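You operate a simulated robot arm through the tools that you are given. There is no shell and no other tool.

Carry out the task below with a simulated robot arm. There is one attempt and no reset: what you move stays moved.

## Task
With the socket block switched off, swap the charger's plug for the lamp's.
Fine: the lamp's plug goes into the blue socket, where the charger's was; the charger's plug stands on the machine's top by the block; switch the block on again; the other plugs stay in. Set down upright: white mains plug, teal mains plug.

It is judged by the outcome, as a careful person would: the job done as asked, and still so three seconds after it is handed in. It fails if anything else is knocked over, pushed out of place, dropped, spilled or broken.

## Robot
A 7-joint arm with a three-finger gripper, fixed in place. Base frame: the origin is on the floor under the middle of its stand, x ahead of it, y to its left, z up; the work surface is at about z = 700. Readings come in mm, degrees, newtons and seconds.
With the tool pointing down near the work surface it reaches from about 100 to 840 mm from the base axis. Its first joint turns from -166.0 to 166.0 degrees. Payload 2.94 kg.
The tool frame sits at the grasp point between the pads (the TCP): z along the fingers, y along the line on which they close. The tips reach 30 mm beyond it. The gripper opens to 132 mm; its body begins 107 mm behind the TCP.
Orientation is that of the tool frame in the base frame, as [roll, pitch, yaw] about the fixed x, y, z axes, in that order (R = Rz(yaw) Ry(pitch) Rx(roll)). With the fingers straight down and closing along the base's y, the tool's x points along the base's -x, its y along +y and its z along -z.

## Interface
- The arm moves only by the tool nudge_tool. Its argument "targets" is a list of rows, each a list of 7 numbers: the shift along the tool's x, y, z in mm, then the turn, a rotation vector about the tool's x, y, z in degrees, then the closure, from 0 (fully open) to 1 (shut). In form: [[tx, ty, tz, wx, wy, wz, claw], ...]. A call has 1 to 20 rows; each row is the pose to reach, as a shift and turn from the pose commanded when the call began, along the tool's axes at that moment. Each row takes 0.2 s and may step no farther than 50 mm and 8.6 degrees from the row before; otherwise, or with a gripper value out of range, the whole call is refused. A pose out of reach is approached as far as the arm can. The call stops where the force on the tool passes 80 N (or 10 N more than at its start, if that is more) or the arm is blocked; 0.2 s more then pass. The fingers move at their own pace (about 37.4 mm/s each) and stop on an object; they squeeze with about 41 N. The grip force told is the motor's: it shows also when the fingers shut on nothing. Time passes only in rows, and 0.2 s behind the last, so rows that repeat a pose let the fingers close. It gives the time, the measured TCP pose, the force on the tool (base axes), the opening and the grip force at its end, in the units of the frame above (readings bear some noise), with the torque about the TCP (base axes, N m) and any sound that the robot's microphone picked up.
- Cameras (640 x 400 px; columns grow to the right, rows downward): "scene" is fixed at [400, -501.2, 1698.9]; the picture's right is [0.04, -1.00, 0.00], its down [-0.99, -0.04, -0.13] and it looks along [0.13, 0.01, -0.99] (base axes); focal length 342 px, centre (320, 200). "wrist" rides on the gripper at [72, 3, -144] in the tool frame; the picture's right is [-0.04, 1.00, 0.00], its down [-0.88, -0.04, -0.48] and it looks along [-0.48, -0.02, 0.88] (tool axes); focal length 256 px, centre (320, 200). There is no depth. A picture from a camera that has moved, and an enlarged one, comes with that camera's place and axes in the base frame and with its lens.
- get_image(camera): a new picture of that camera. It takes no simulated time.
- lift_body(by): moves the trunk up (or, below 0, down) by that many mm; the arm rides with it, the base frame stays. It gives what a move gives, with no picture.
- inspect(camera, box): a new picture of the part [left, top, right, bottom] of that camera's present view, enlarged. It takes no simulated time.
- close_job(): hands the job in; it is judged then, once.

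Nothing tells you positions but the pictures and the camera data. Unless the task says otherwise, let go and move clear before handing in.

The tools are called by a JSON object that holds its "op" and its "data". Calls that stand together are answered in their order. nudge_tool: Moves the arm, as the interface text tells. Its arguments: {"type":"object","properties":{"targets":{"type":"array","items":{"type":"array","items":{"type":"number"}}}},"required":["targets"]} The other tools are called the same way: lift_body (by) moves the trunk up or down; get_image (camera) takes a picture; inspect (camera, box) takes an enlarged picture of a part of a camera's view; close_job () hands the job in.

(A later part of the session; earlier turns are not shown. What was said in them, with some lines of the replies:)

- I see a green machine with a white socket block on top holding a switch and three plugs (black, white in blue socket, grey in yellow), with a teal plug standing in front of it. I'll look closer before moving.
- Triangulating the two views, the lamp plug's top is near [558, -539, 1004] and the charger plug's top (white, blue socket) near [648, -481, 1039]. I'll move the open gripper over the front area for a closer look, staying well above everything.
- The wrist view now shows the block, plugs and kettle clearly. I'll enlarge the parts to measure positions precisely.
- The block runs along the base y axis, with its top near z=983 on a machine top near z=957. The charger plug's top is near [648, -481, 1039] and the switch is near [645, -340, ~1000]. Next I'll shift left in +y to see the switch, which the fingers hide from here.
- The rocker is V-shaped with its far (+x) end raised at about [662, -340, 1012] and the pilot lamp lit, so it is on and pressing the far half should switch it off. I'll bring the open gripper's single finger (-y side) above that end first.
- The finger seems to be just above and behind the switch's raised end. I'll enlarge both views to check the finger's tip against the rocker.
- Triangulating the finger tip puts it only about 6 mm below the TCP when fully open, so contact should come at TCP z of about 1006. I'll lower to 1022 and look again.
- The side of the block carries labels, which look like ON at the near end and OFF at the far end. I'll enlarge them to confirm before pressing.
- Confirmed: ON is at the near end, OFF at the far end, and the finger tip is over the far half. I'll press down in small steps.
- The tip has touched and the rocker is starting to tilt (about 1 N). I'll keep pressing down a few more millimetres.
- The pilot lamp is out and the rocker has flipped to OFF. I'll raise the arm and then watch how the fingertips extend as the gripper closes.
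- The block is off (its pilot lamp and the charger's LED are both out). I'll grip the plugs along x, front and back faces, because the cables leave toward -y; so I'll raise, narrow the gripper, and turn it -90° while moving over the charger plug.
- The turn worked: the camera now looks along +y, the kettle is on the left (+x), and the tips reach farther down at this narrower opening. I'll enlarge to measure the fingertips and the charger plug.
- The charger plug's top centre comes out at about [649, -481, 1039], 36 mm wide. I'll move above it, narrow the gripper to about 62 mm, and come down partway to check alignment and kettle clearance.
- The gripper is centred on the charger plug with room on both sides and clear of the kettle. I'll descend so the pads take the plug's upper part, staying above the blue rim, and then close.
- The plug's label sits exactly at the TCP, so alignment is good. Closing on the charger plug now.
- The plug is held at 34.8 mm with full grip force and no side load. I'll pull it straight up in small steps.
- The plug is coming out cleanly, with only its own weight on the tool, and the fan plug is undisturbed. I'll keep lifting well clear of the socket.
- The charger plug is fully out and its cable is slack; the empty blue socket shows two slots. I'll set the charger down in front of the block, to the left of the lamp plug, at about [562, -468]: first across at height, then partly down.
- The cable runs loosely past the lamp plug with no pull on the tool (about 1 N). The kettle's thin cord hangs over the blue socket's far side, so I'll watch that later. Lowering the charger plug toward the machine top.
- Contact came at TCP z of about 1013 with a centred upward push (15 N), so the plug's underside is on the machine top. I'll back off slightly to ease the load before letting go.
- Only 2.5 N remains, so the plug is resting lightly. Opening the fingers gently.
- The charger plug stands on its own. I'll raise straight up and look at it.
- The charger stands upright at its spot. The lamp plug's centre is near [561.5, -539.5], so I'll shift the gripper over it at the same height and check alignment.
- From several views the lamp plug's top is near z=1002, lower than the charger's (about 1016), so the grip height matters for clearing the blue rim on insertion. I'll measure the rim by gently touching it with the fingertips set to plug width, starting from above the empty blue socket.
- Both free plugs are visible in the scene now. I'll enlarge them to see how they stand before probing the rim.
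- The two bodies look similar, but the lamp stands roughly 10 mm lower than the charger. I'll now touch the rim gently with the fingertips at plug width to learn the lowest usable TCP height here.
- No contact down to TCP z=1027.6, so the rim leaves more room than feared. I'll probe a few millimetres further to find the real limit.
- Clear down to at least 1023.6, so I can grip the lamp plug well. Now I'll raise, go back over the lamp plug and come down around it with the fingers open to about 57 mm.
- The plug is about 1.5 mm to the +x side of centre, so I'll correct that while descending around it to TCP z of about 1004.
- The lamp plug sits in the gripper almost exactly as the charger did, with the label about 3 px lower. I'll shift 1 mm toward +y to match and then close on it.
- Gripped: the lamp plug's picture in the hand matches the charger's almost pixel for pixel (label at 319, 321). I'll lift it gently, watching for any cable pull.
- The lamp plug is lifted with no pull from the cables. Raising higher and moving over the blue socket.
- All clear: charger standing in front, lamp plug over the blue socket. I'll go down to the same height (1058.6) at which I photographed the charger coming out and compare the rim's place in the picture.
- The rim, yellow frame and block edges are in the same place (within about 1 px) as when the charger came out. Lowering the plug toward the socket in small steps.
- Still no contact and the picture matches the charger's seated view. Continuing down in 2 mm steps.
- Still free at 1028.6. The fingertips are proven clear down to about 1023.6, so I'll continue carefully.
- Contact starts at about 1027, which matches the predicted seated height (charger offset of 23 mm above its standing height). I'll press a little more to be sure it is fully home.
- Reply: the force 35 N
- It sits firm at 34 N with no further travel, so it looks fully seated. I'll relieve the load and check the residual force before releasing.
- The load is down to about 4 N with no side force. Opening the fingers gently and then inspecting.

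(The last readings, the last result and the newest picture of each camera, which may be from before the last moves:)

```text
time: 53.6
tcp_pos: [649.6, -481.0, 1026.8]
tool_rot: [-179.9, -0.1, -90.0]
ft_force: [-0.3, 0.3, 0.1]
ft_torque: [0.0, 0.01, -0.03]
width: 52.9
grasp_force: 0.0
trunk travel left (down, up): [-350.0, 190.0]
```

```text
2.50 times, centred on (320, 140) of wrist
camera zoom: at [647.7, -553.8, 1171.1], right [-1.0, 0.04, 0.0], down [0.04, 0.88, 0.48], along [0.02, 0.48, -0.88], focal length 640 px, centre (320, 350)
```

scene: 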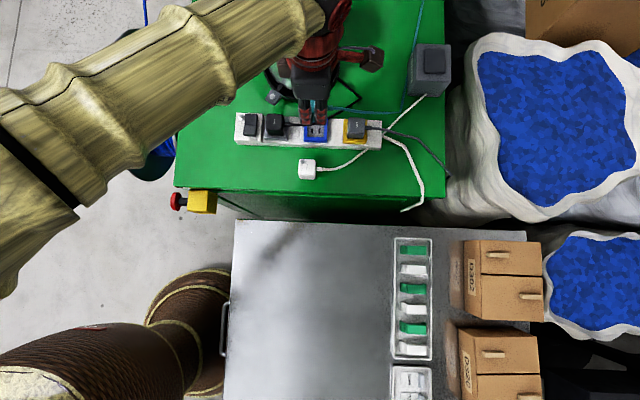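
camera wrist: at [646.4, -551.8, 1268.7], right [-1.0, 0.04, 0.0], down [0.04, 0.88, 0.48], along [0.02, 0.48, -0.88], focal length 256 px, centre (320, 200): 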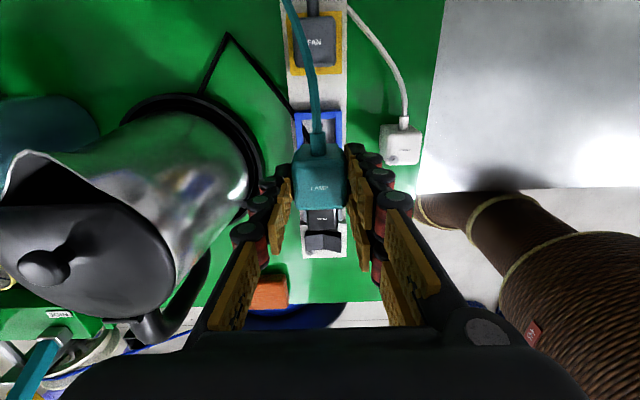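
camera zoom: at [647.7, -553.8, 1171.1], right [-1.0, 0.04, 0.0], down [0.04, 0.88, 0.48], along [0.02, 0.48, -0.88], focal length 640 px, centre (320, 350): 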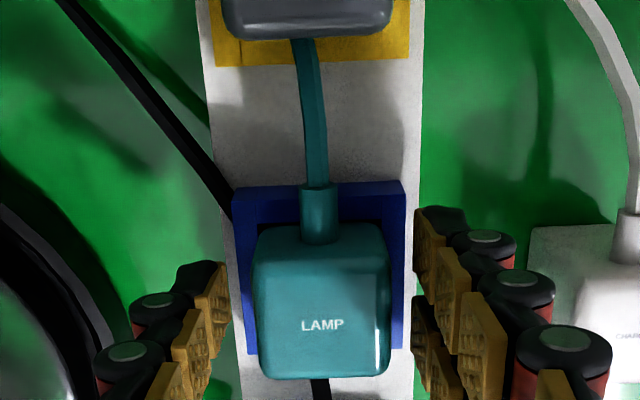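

Released cleanly. I'll raise straight up well clear, then inspect the socket and all plugs from both cameras.

{"op": "nudge_tool", "data": {"targets": [[0, 0, -10, 0, 0, 0, 0.6], [0, 0, -30, 0, 0, 0, 0.6], [0, 0, -65, 0, 0, 0, 0.6], [0, 0, -100, 0, 0, 0, 0.6], [0, 0, -140, 0, 0, 0, 0.6], [0, 0, -174, 0, 0, 0, 0.6], [0, 0, -174, 0, 0, 0, 0.6]]}}

{"op": "get_image", "data": {"camera": "wrist"}}

{"op": "inspect", "data": {"camera": "wrist", "box": [250, 0, 410, 220]}}

{"op": "inspect", "data": {"camera": "scene", "box": [220, 60, 460, 210]}}

```text
time: 55.2
tcp_pos: [650.1, -480.2, 1198.0]
tool_rot: [180.0, 0.1, -90.0]
ft_force: [0.5, -0.3, -0.4]
ft_torque: [0.02, 0.01, 0.02]
width: 52.9
grasp_force: 0.0
trunk travel left (down, up): [-350.0, 190.0]
```

```text
taken
camera wrist: at [648.2, -553.5, 1343.4], right [-1.0, 0.04, 0.0], down [0.04, 0.88, 0.48], along [0.02, 0.48, -0.88], focal length 256 px, centre (320, 200)
```

wrist: 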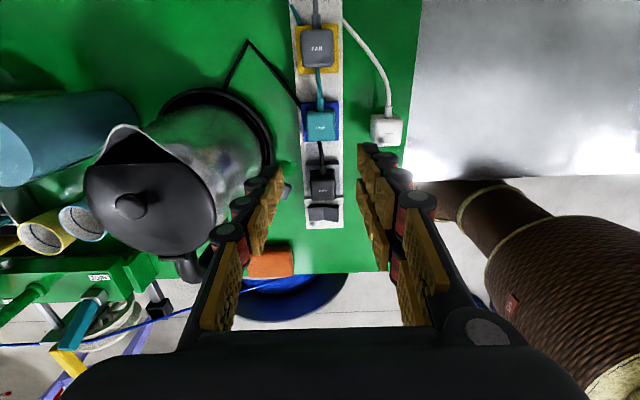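

```text
1.82 times, centred on (330, 110) of wrist
camera zoom: at [648.2, -553.5, 1343.4], right [-1.0, 0.04, 0.0], down [0.04, 0.88, 0.48], along [0.02, 0.48, -0.88], focal length 465 px, centre (302, 364)
```

zoom: 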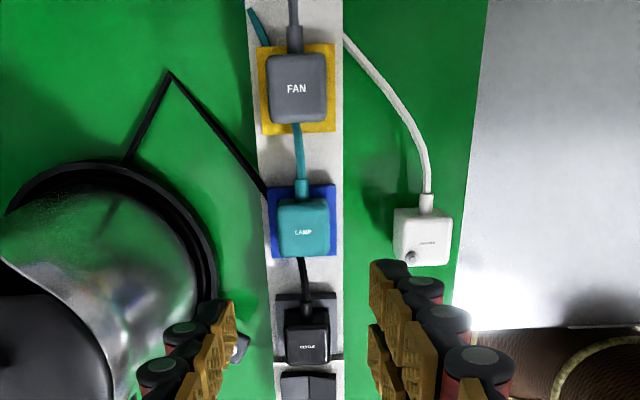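

```text
2.67 times, centred on (340, 135) of scene
camera zoom: at [400.0, -501.2, 1698.9], right [0.04, -1.0, 0.0], down [-0.99, -0.04, -0.13], along [0.13, 0.01, -0.99], focal length 912 px, centre (267, 373)
```

zoom: 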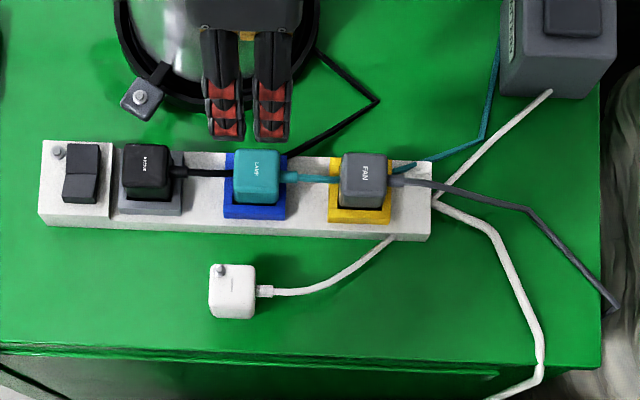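

The lamp plug sits in the blue socket in line with the others and the charger stands in front. I'll enlarge to confirm it is seated as deep as its neighbours.

{"op": "inspect", "data": {"camera": "scene", "box": [295, 105, 375, 150]}}

{"op": "inspect", "data": {"camera": "scene", "box": [230, 105, 310, 150]}}

{"op": "inspect", "data": {"camera": "scene", "box": [285, 150, 345, 190]}}

```text
8.00 times, centred on (335, 128) of scene
camera zoom: at [400.0, -501.2, 1698.9], right [0.04, -1.0, 0.0], down [-0.99, -0.04, -0.13], along [0.13, 0.01, -0.99], focal length 2735 px, centre (200, 780)
```

zoom: 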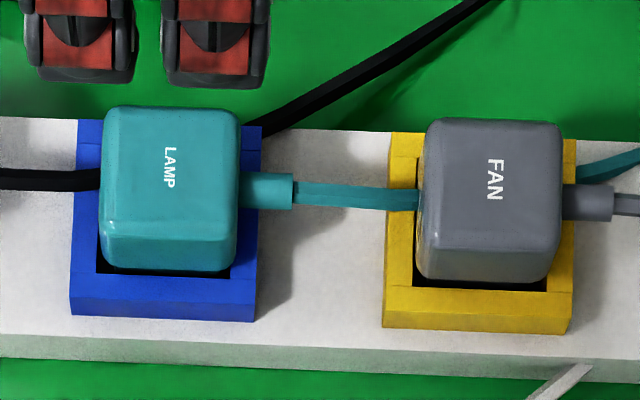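

```text
8.00 times, centred on (270, 128) of scene
camera zoom: at [400.0, -501.2, 1698.9], right [0.04, -1.0, 0.0], down [-0.99, -0.04, -0.13], along [0.13, 0.01, -0.99], focal length 2735 px, centre (720, 780)
```

zoom: 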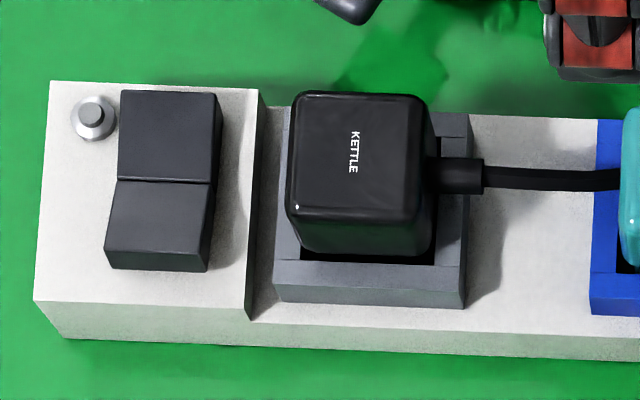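

```text
10.00 times, centred on (315, 170) of scene
camera zoom: at [400.0, -501.2, 1698.9], right [0.04, -1.0, 0.0], down [-0.99, -0.04, -0.13], along [0.13, 0.01, -0.99], focal length 3418 px, centre (370, 500)
```

zoom: 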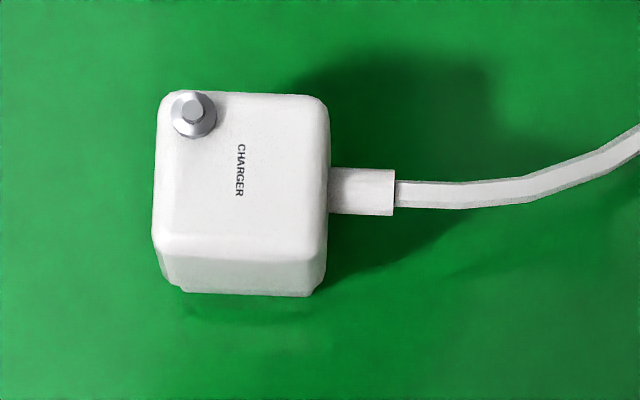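

The lamp plug's height above its rim matches the fan's and kettle's plugs, so it is fully seated; the charger stands upright. Next I'll switch the block on by pressing the near (ON) end, moving so the single finger (now on the +x side) comes over it, with the gripper fully opened.

{"op": "nudge_tool", "data": {"targets": [[-28, 20, 0, 0, 0, 0, 0.6], [-56, 40, 0, 0, 0, 0, 0.5], [-84, 60, 0, 0, 0, 0, 0.4], [-112, 80, 0, 0, 0, 0, 0.2], [-140.5, 101, 0, 0, 0, 0, 0], [-140.5, 101, 40, 0, 0, 0, 0], [-140.5, 101, 80, 0, 0, 0, 0], [-140.5, 101, 120, 0, 0, 0, 0], [-140.5, 101, 150, 0, 0, 0, 0], [-140.5, 101, 150, 0, 0, 0, 0]]}}

{"op": "get_image", "data": {"camera": "wrist"}}

{"op": "inspect", "data": {"camera": "scene", "box": [190, 80, 310, 180]}}

```text
time: 57.4
tcp_pos: [547.8, -339.4, 1048.0]
tool_rot: [179.9, 0.0, -90.0]
ft_force: [0.0, -0.4, -0.5]
ft_torque: [-0.02, 0.02, 0.0]
width: 132.0
grasp_force: 0.1
trunk travel left (down, up): [-350.0, 190.0]
```

```text
taken
camera wrist: at [544.7, -412.1, 1192.9], right [-1.0, 0.04, 0.0], down [0.04, 0.88, 0.48], along [0.02, 0.47, -0.88], focal length 256 px, centre (320, 200)
```

wrist: 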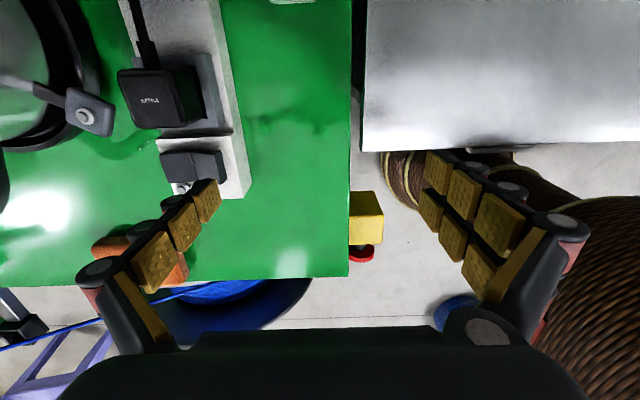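

```text
4.00 times, centred on (250, 130) of scene
camera zoom: at [400.0, -501.2, 1698.9], right [0.04, -1.0, 0.0], down [-0.99, -0.04, -0.13], along [0.13, 0.01, -0.99], focal length 1367 px, centre (600, 480)
```

zoom: 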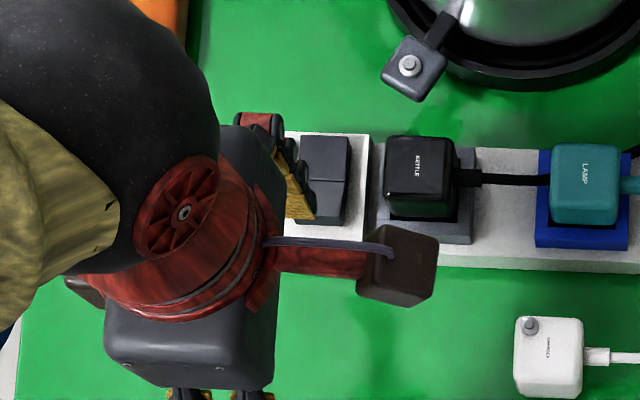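

{"op": "inspect", "data": {"camera": "wrist", "box": [120, 110, 280, 250]}}

{"op": "inspect", "data": {"camera": "scene", "box": [235, 105, 275, 145]}}

```text
2.86 times, centred on (200, 180) of wrist
camera zoom: at [544.7, -412.1, 1192.9], right [-1.0, 0.04, 0.0], down [0.04, 0.88, 0.48], along [0.02, 0.47, -0.88], focal length 731 px, centre (663, 257)
```

zoom: 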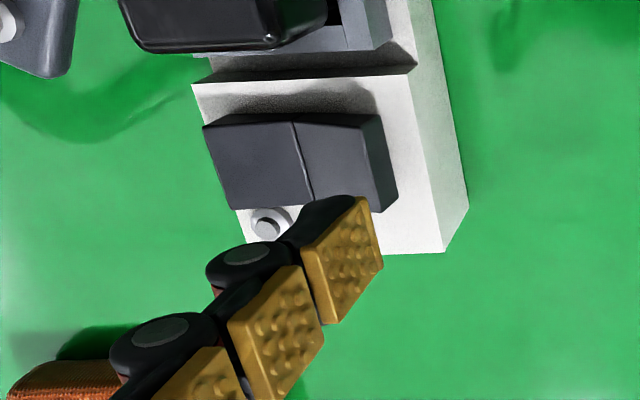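

```text
10.00 times, centred on (255, 125) of scene
camera zoom: at [400.0, -501.2, 1698.9], right [0.04, -1.0, 0.0], down [-0.99, -0.04, -0.13], along [0.13, 0.01, -0.99], focal length 3418 px, centre (970, 950)
```

zoom: 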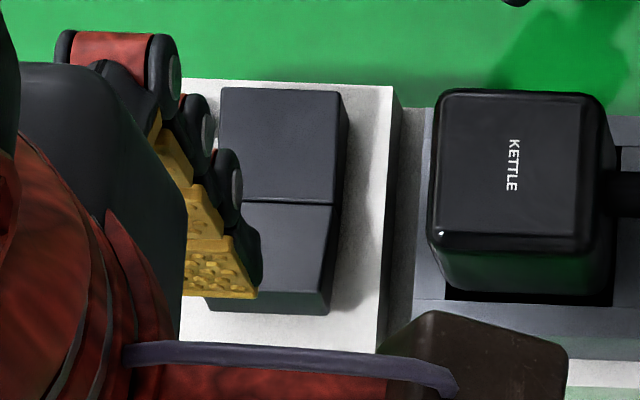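

The finger tip is over the raised near end. I'll shift 4 mm toward +x to press just inside the edge, lower to just above it, then press.

{"op": "nudge_tool", "data": {"targets": [[0, -4, 10, 0, 0, 0, 0], [0, -4, 20, 0, 0, 0, 0], [0, -4, 30, 0, 0, 0, 0], [0, -4, 35, 0, 0, 0, 0], [0, -4, 35, 0, 0, 0, 0]]}}

{"op": "inspect", "data": {"camera": "scene", "box": [235, 105, 275, 145]}}

{"op": "inspect", "data": {"camera": "wrist", "box": [120, 110, 280, 250]}}

```text
time: 58.6
tcp_pos: [551.9, -340.2, 1015.7]
tool_rot: [180.0, 0.0, -90.0]
ft_force: [-0.4, 0.1, 0.3]
ft_torque: [0.0, 0.02, 0.02]
width: 132.1
grasp_force: 0.0
trunk travel left (down, up): [-350.0, 190.0]
```

```text
10.00 times, centred on (255, 125) of scene
camera zoom: at [400.0, -501.2, 1698.9], right [0.04, -1.0, 0.0], down [-0.99, -0.04, -0.13], along [0.13, 0.01, -0.99], focal length 3418 px, centre (970, 950)
```

zoom: 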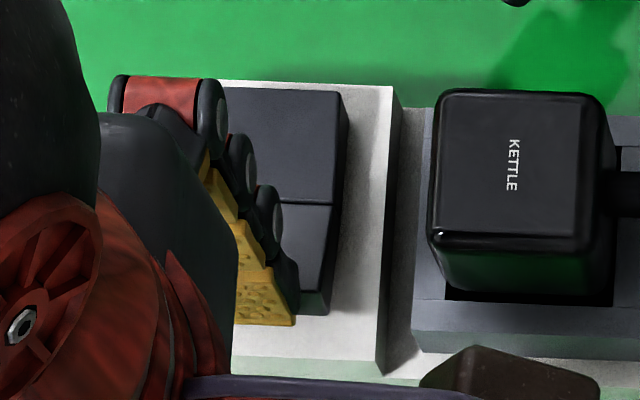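

```text
2.86 times, centred on (200, 180) of wrist
camera zoom: at [549.9, -412.9, 1160.0], right [-1.0, 0.04, 0.0], down [0.04, 0.88, 0.48], along [0.02, 0.48, -0.88], focal length 731 px, centre (663, 257)
```

zoom: 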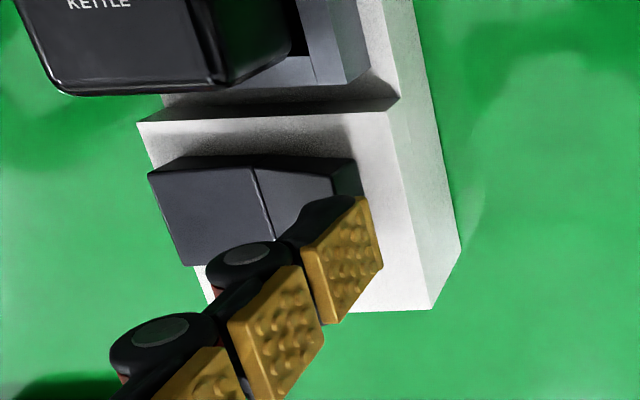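

The finger is right at the ON end. Pressing down in small steps.

{"op": "nudge_tool", "data": {"targets": [[0, 0, 2, 0, 0, 0, 0], [0, 0, 4, 0, 0, 0, 0], [0, 0, 6, 0, 0, 0, 0], [0, 0, 8, 0, 0, 0, 0], [0, 0, 8, 0, 0, 0, 0]]}}

{"op": "inspect", "data": {"camera": "scene", "box": [235, 105, 275, 145]}}

{"op": "inspect", "data": {"camera": "wrist", "box": [120, 110, 280, 250]}}

```text
time: 59.8
tcp_pos: [552.6, -340.2, 1007.3]
tool_rot: [-180.0, 0.1, -90.0]
ft_force: [-0.2, -0.3, 0.8]
ft_torque: [-0.02, -0.05, 0.01]
width: 132.1
grasp_force: 0.1
trunk travel left (down, up): [-350.0, 190.0]
```

```text
10.00 times, centred on (255, 125) of scene
camera zoom: at [400.0, -501.2, 1698.9], right [0.04, -1.0, 0.0], down [-0.99, -0.04, -0.13], along [0.13, 0.01, -0.99], focal length 3418 px, centre (970, 950)
```

zoom: 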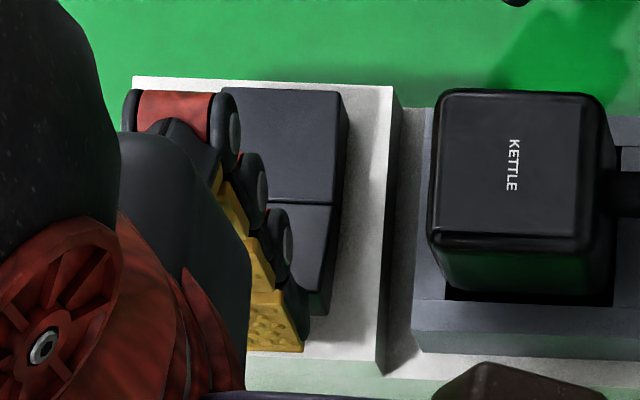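

```text
2.86 times, centred on (200, 180) of wrist
camera zoom: at [549.8, -413.6, 1152.0], right [-1.0, 0.04, 0.0], down [0.04, 0.88, 0.48], along [0.02, 0.48, -0.88], focal length 731 px, centre (663, 257)
```

zoom: 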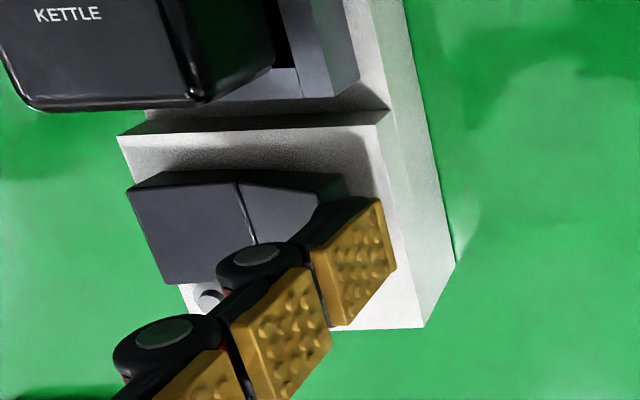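

The finger's rounded tip is catching only the rocker's front edge and being pushed aside (0.8 N), so it needs to be farther in. I'll raise, shift about 11 mm toward +x, and check.

{"op": "nudge_tool", "data": {"targets": [[0, 0, -8, 0, 0, 0, 0], [0, 0, -16, 0, 0, 0, 0], [0, -6, -16, 0, 0, 0, 0], [0, -11, -16, 0, 0, 0, 0], [0, -11, -14, 0, 0, 0, 0], [0, -11, -14, 0, 0, 0, 0]]}}

{"op": "inspect", "data": {"camera": "scene", "box": [235, 105, 275, 145]}}

{"op": "inspect", "data": {"camera": "wrist", "box": [120, 110, 280, 250]}}

```text
time: 61.2
tcp_pos: [563.9, -340.4, 1023.2]
tool_rot: [-180.0, 0.0, -90.1]
ft_force: [0.8, 0.7, -0.4]
ft_torque: [-0.01, -0.01, -0.01]
width: 131.9
grasp_force: 0.1
trunk travel left (down, up): [-350.0, 190.0]
```

```text
10.00 times, centred on (255, 125) of scene
camera zoom: at [400.0, -501.2, 1698.9], right [0.04, -1.0, 0.0], down [-0.99, -0.04, -0.13], along [0.13, 0.01, -0.99], focal length 3418 px, centre (970, 950)
```

zoom: 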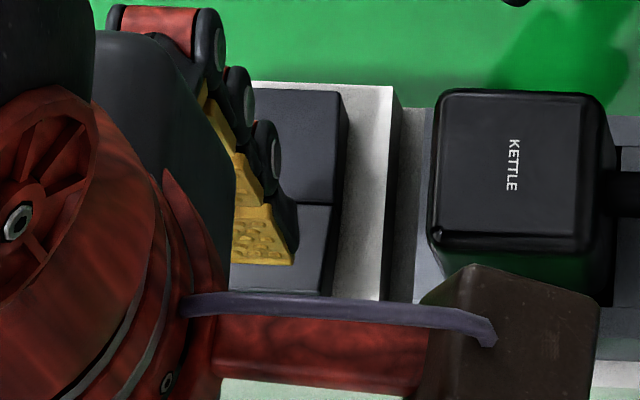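

```text
2.86 times, centred on (200, 180) of wrist
camera zoom: at [560.9, -413.1, 1166.3], right [-1.0, 0.04, 0.0], down [0.04, 0.88, 0.48], along [0.02, 0.48, -0.88], focal length 731 px, centre (663, 257)
```

zoom: 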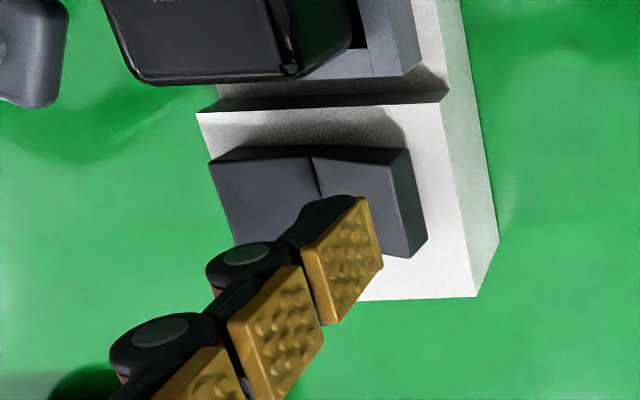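

The finger sprang back to its normal place, and the tip is now over the near half. I'll move 4 mm back toward the end and press down step by step.

{"op": "nudge_tool", "data": {"targets": [[0, 4, 0, 0, 0, 0, 0], [0, 4, 5, 0, 0, 0, 0], [0, 4, 9, 0, 0, 0, 0], [0, 4, 12, 0, 0, 0, 0], [0, 4, 15, 0, 0, 0, 0], [0, 4, 15, 0, 0, 0, 0]]}}

{"op": "inspect", "data": {"camera": "scene", "box": [235, 105, 275, 145]}}

{"op": "inspect", "data": {"camera": "wrist", "box": [120, 110, 280, 250]}}

```text
time: 62.6
tcp_pos: [558.7, -341.0, 1006.1]
tool_rot: [180.0, -0.1, -90.0]
ft_force: [-0.4, 0.7, 0.1]
ft_torque: [0.02, 0.0, -0.01]
width: 132.2
grasp_force: 0.0
trunk travel left (down, up): [-350.0, 190.0]
```

```text
10.00 times, centred on (255, 125) of scene
camera zoom: at [400.0, -501.2, 1698.9], right [0.04, -1.0, 0.0], down [-0.99, -0.04, -0.13], along [0.13, 0.01, -0.99], focal length 3418 px, centre (970, 950)
```

zoom: 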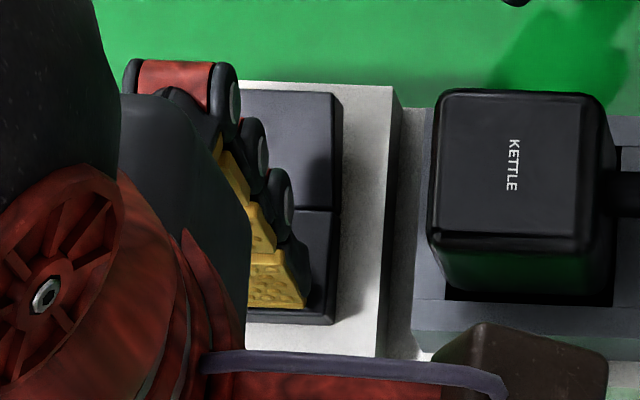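

```text
2.86 times, centred on (200, 180) of wrist
camera zoom: at [556.6, -413.0, 1151.3], right [-1.0, 0.04, 0.0], down [0.04, 0.88, 0.48], along [0.02, 0.48, -0.88], focal length 731 px, centre (663, 257)
```

zoom: 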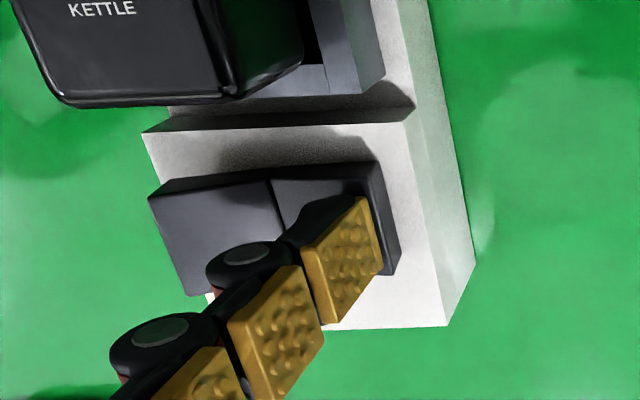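

The rocker seems to have flipped back (its halves now look as they did at first), though the pilot lamp is hidden. I'll raise the arm and look.

{"op": "nudge_tool", "data": {"targets": [[0, 0, -20, 0, 0, 0, 0], [0, 0, -60, 0, 0, 0, 0], [20, 30, -100, 0, 0, 0, 0], [20, 70, -140, 0, 0, 0, 0], [20, 110, -170, 0, 0, 0, 0], [20, 150, -190, 0, 0, 0, 0], [20, 150, -190, 0, 0, 0, 0]]}}

{"op": "get_image", "data": {"camera": "scene"}}

{"op": "inspect", "data": {"camera": "scene", "box": [230, 105, 310, 150]}}

{"op": "get_image", "data": {"camera": "wrist"}}

```text
refused: row 3 steps farther than a row can; nothing moved
```

```text
taken
```

scene: 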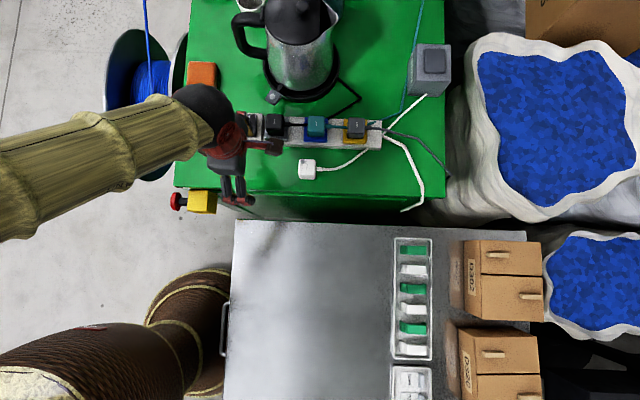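

```text
8.00 times, centred on (270, 128) of scene
camera zoom: at [400.0, -501.2, 1698.9], right [0.04, -1.0, 0.0], down [-0.99, -0.04, -0.13], along [0.13, 0.01, -0.99], focal length 2735 px, centre (720, 780)
```

zoom: 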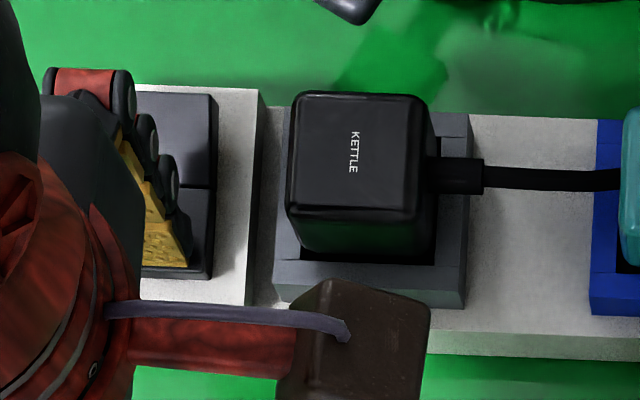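

```text
taken
camera wrist: at [556.6, -413.0, 1151.3], right [-1.0, 0.04, 0.0], down [0.04, 0.88, 0.48], along [0.02, 0.48, -0.88], focal length 256 px, centre (320, 200)
```

wrist: 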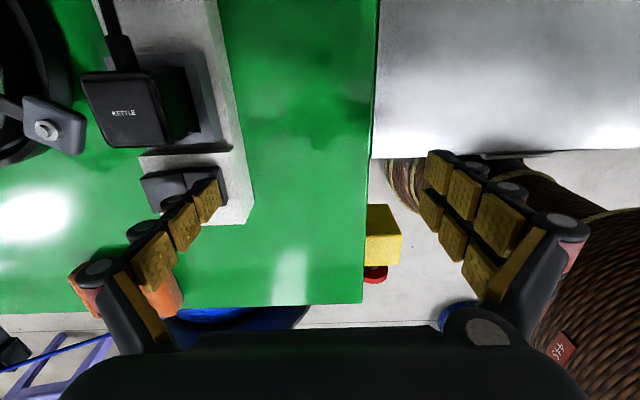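

That move was refused for a too-large step; nothing moved. I'll raise straight up, then back away toward -x in smaller steps.

{"op": "nudge_tool", "data": {"targets": [[0, 0, -20, 0, 0, 0, 0], [0, 0, -55, 0, 0, 0, 0], [0, 0, -95, 0, 0, 0, 0], [0, 0, -135, 0, 0, 0, 0], [0, 30, -165, 0, 0, 0, 0], [0, 70, -190, 0, 0, 0, 0], [0, 115, -190, 0, 0, 0, 0], [0, 160, -190, 0, 0, 0, 0], [0, 160, -190, 0, 0, 0, 0]]}}

{"op": "get_image", "data": {"camera": "scene"}}

{"op": "inspect", "data": {"camera": "scene", "box": [230, 105, 310, 150]}}

{"op": "get_image", "data": {"camera": "wrist"}}

```text
time: 64.6
tcp_pos: [401.8, -341.3, 1197.5]
tool_rot: [-180.0, 0.0, -90.0]
ft_force: [-0.7, 0.5, -0.5]
ft_torque: [0.03, 0.02, -0.01]
width: 132.0
grasp_force: 0.1
trunk travel left (down, up): [-350.0, 190.0]
```

```text
taken
```

scene: 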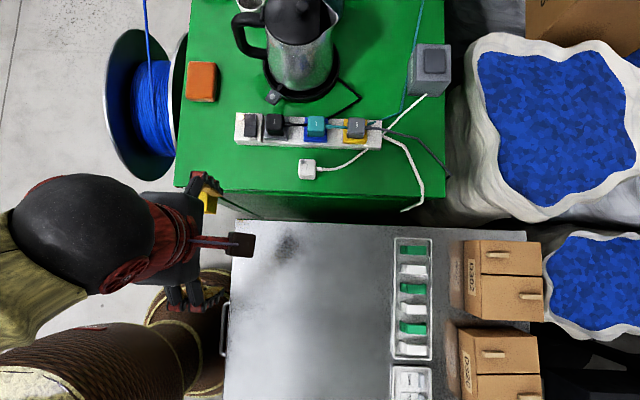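

```text
8.00 times, centred on (270, 128) of scene
camera zoom: at [400.0, -501.2, 1698.9], right [0.04, -1.0, 0.0], down [-0.99, -0.04, -0.13], along [0.13, 0.01, -0.99], focal length 2735 px, centre (720, 780)
```

zoom: 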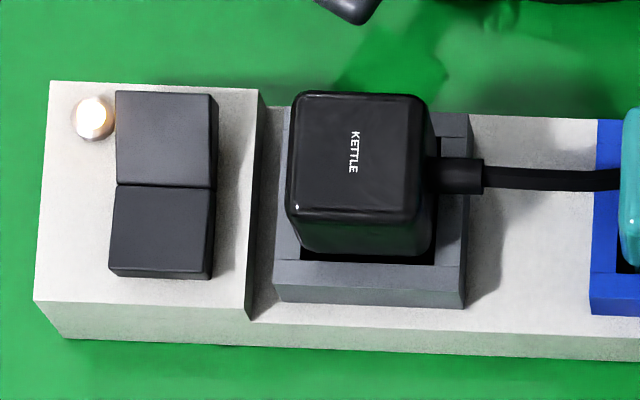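

```text
taken
camera wrist: at [398.7, -414.1, 1341.4], right [-1.0, 0.04, 0.0], down [0.04, 0.88, 0.48], along [0.02, 0.48, -0.88], focal length 256 px, centre (320, 200)
```

wrist: 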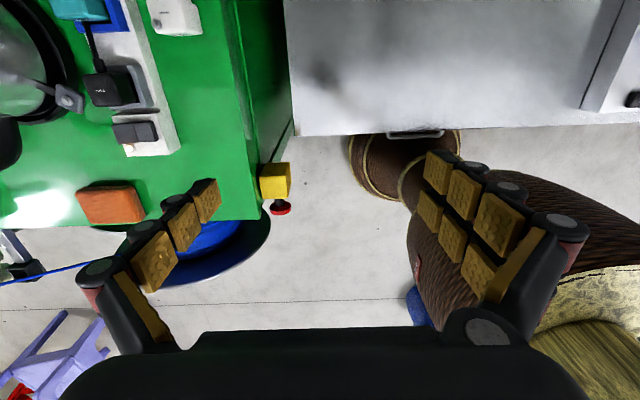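

The pilot lamp is lit again, so the block is on. One last check of the whole block, the charger and the surroundings.

{"op": "inspect", "data": {"camera": "scene", "box": [220, 60, 460, 210]}}

{"op": "inspect", "data": {"camera": "scene", "box": [290, 105, 390, 185]}}

```text
2.67 times, centred on (340, 135) of scene
camera zoom: at [400.0, -501.2, 1698.9], right [0.04, -1.0, 0.0], down [-0.99, -0.04, -0.13], along [0.13, 0.01, -0.99], focal length 912 px, centre (267, 373)
```

zoom: 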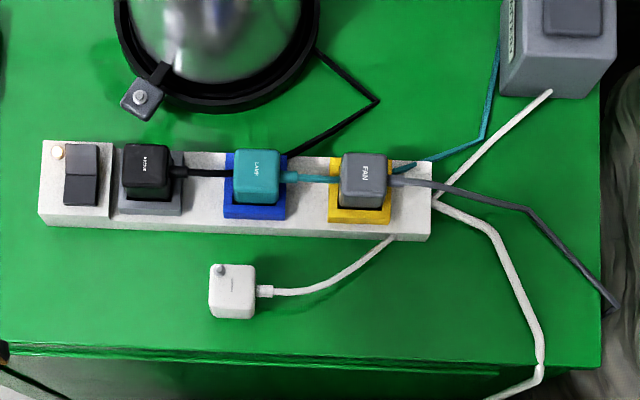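

```text
5.00 times, centred on (340, 145) of scene
camera zoom: at [400.0, -501.2, 1698.9], right [0.04, -1.0, 0.0], down [-0.99, -0.04, -0.13], along [0.13, 0.01, -0.99], focal length 1709 px, centre (220, 475)
```

zoom: 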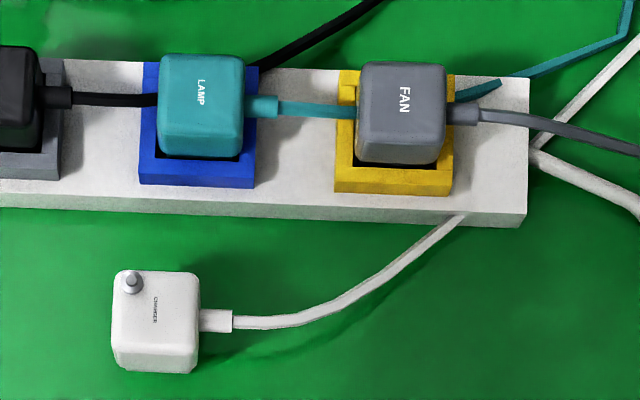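

The lamp's plug is seated in the blue socket and the charger's plug stands upright on the machine top in front of the block. The kettle and fan plugs are untouched, the block's pilot lamp is lit, and the arm is clear, so I'm handing the job in.

{"op": "close_job", "data": {}}

```text
The job is handed in.
```

The swap is done and handed in; the result of the judging hasn't come back.

- **Lamp plug:** it is in the blue socket, sitting at the same height as the kettle and fan plugs beside it.
- **Charger plug:** it stands upright on the machine's top, in front of the block. Its cable trails back past the block, with no pull on the plug.
- **Block:** I switched it off before pulling the charger and on again at the end. The pilot lamp is lit.
- **Other plugs:** the kettle and fan plugs stayed in their sockets.

The first press to switch the block back on caught only the rocker's edge. I moved the finger over and the second press flipped it. Nothing was knocked over or pushed out of place in the final pictures, and the arm ended clear of everything.
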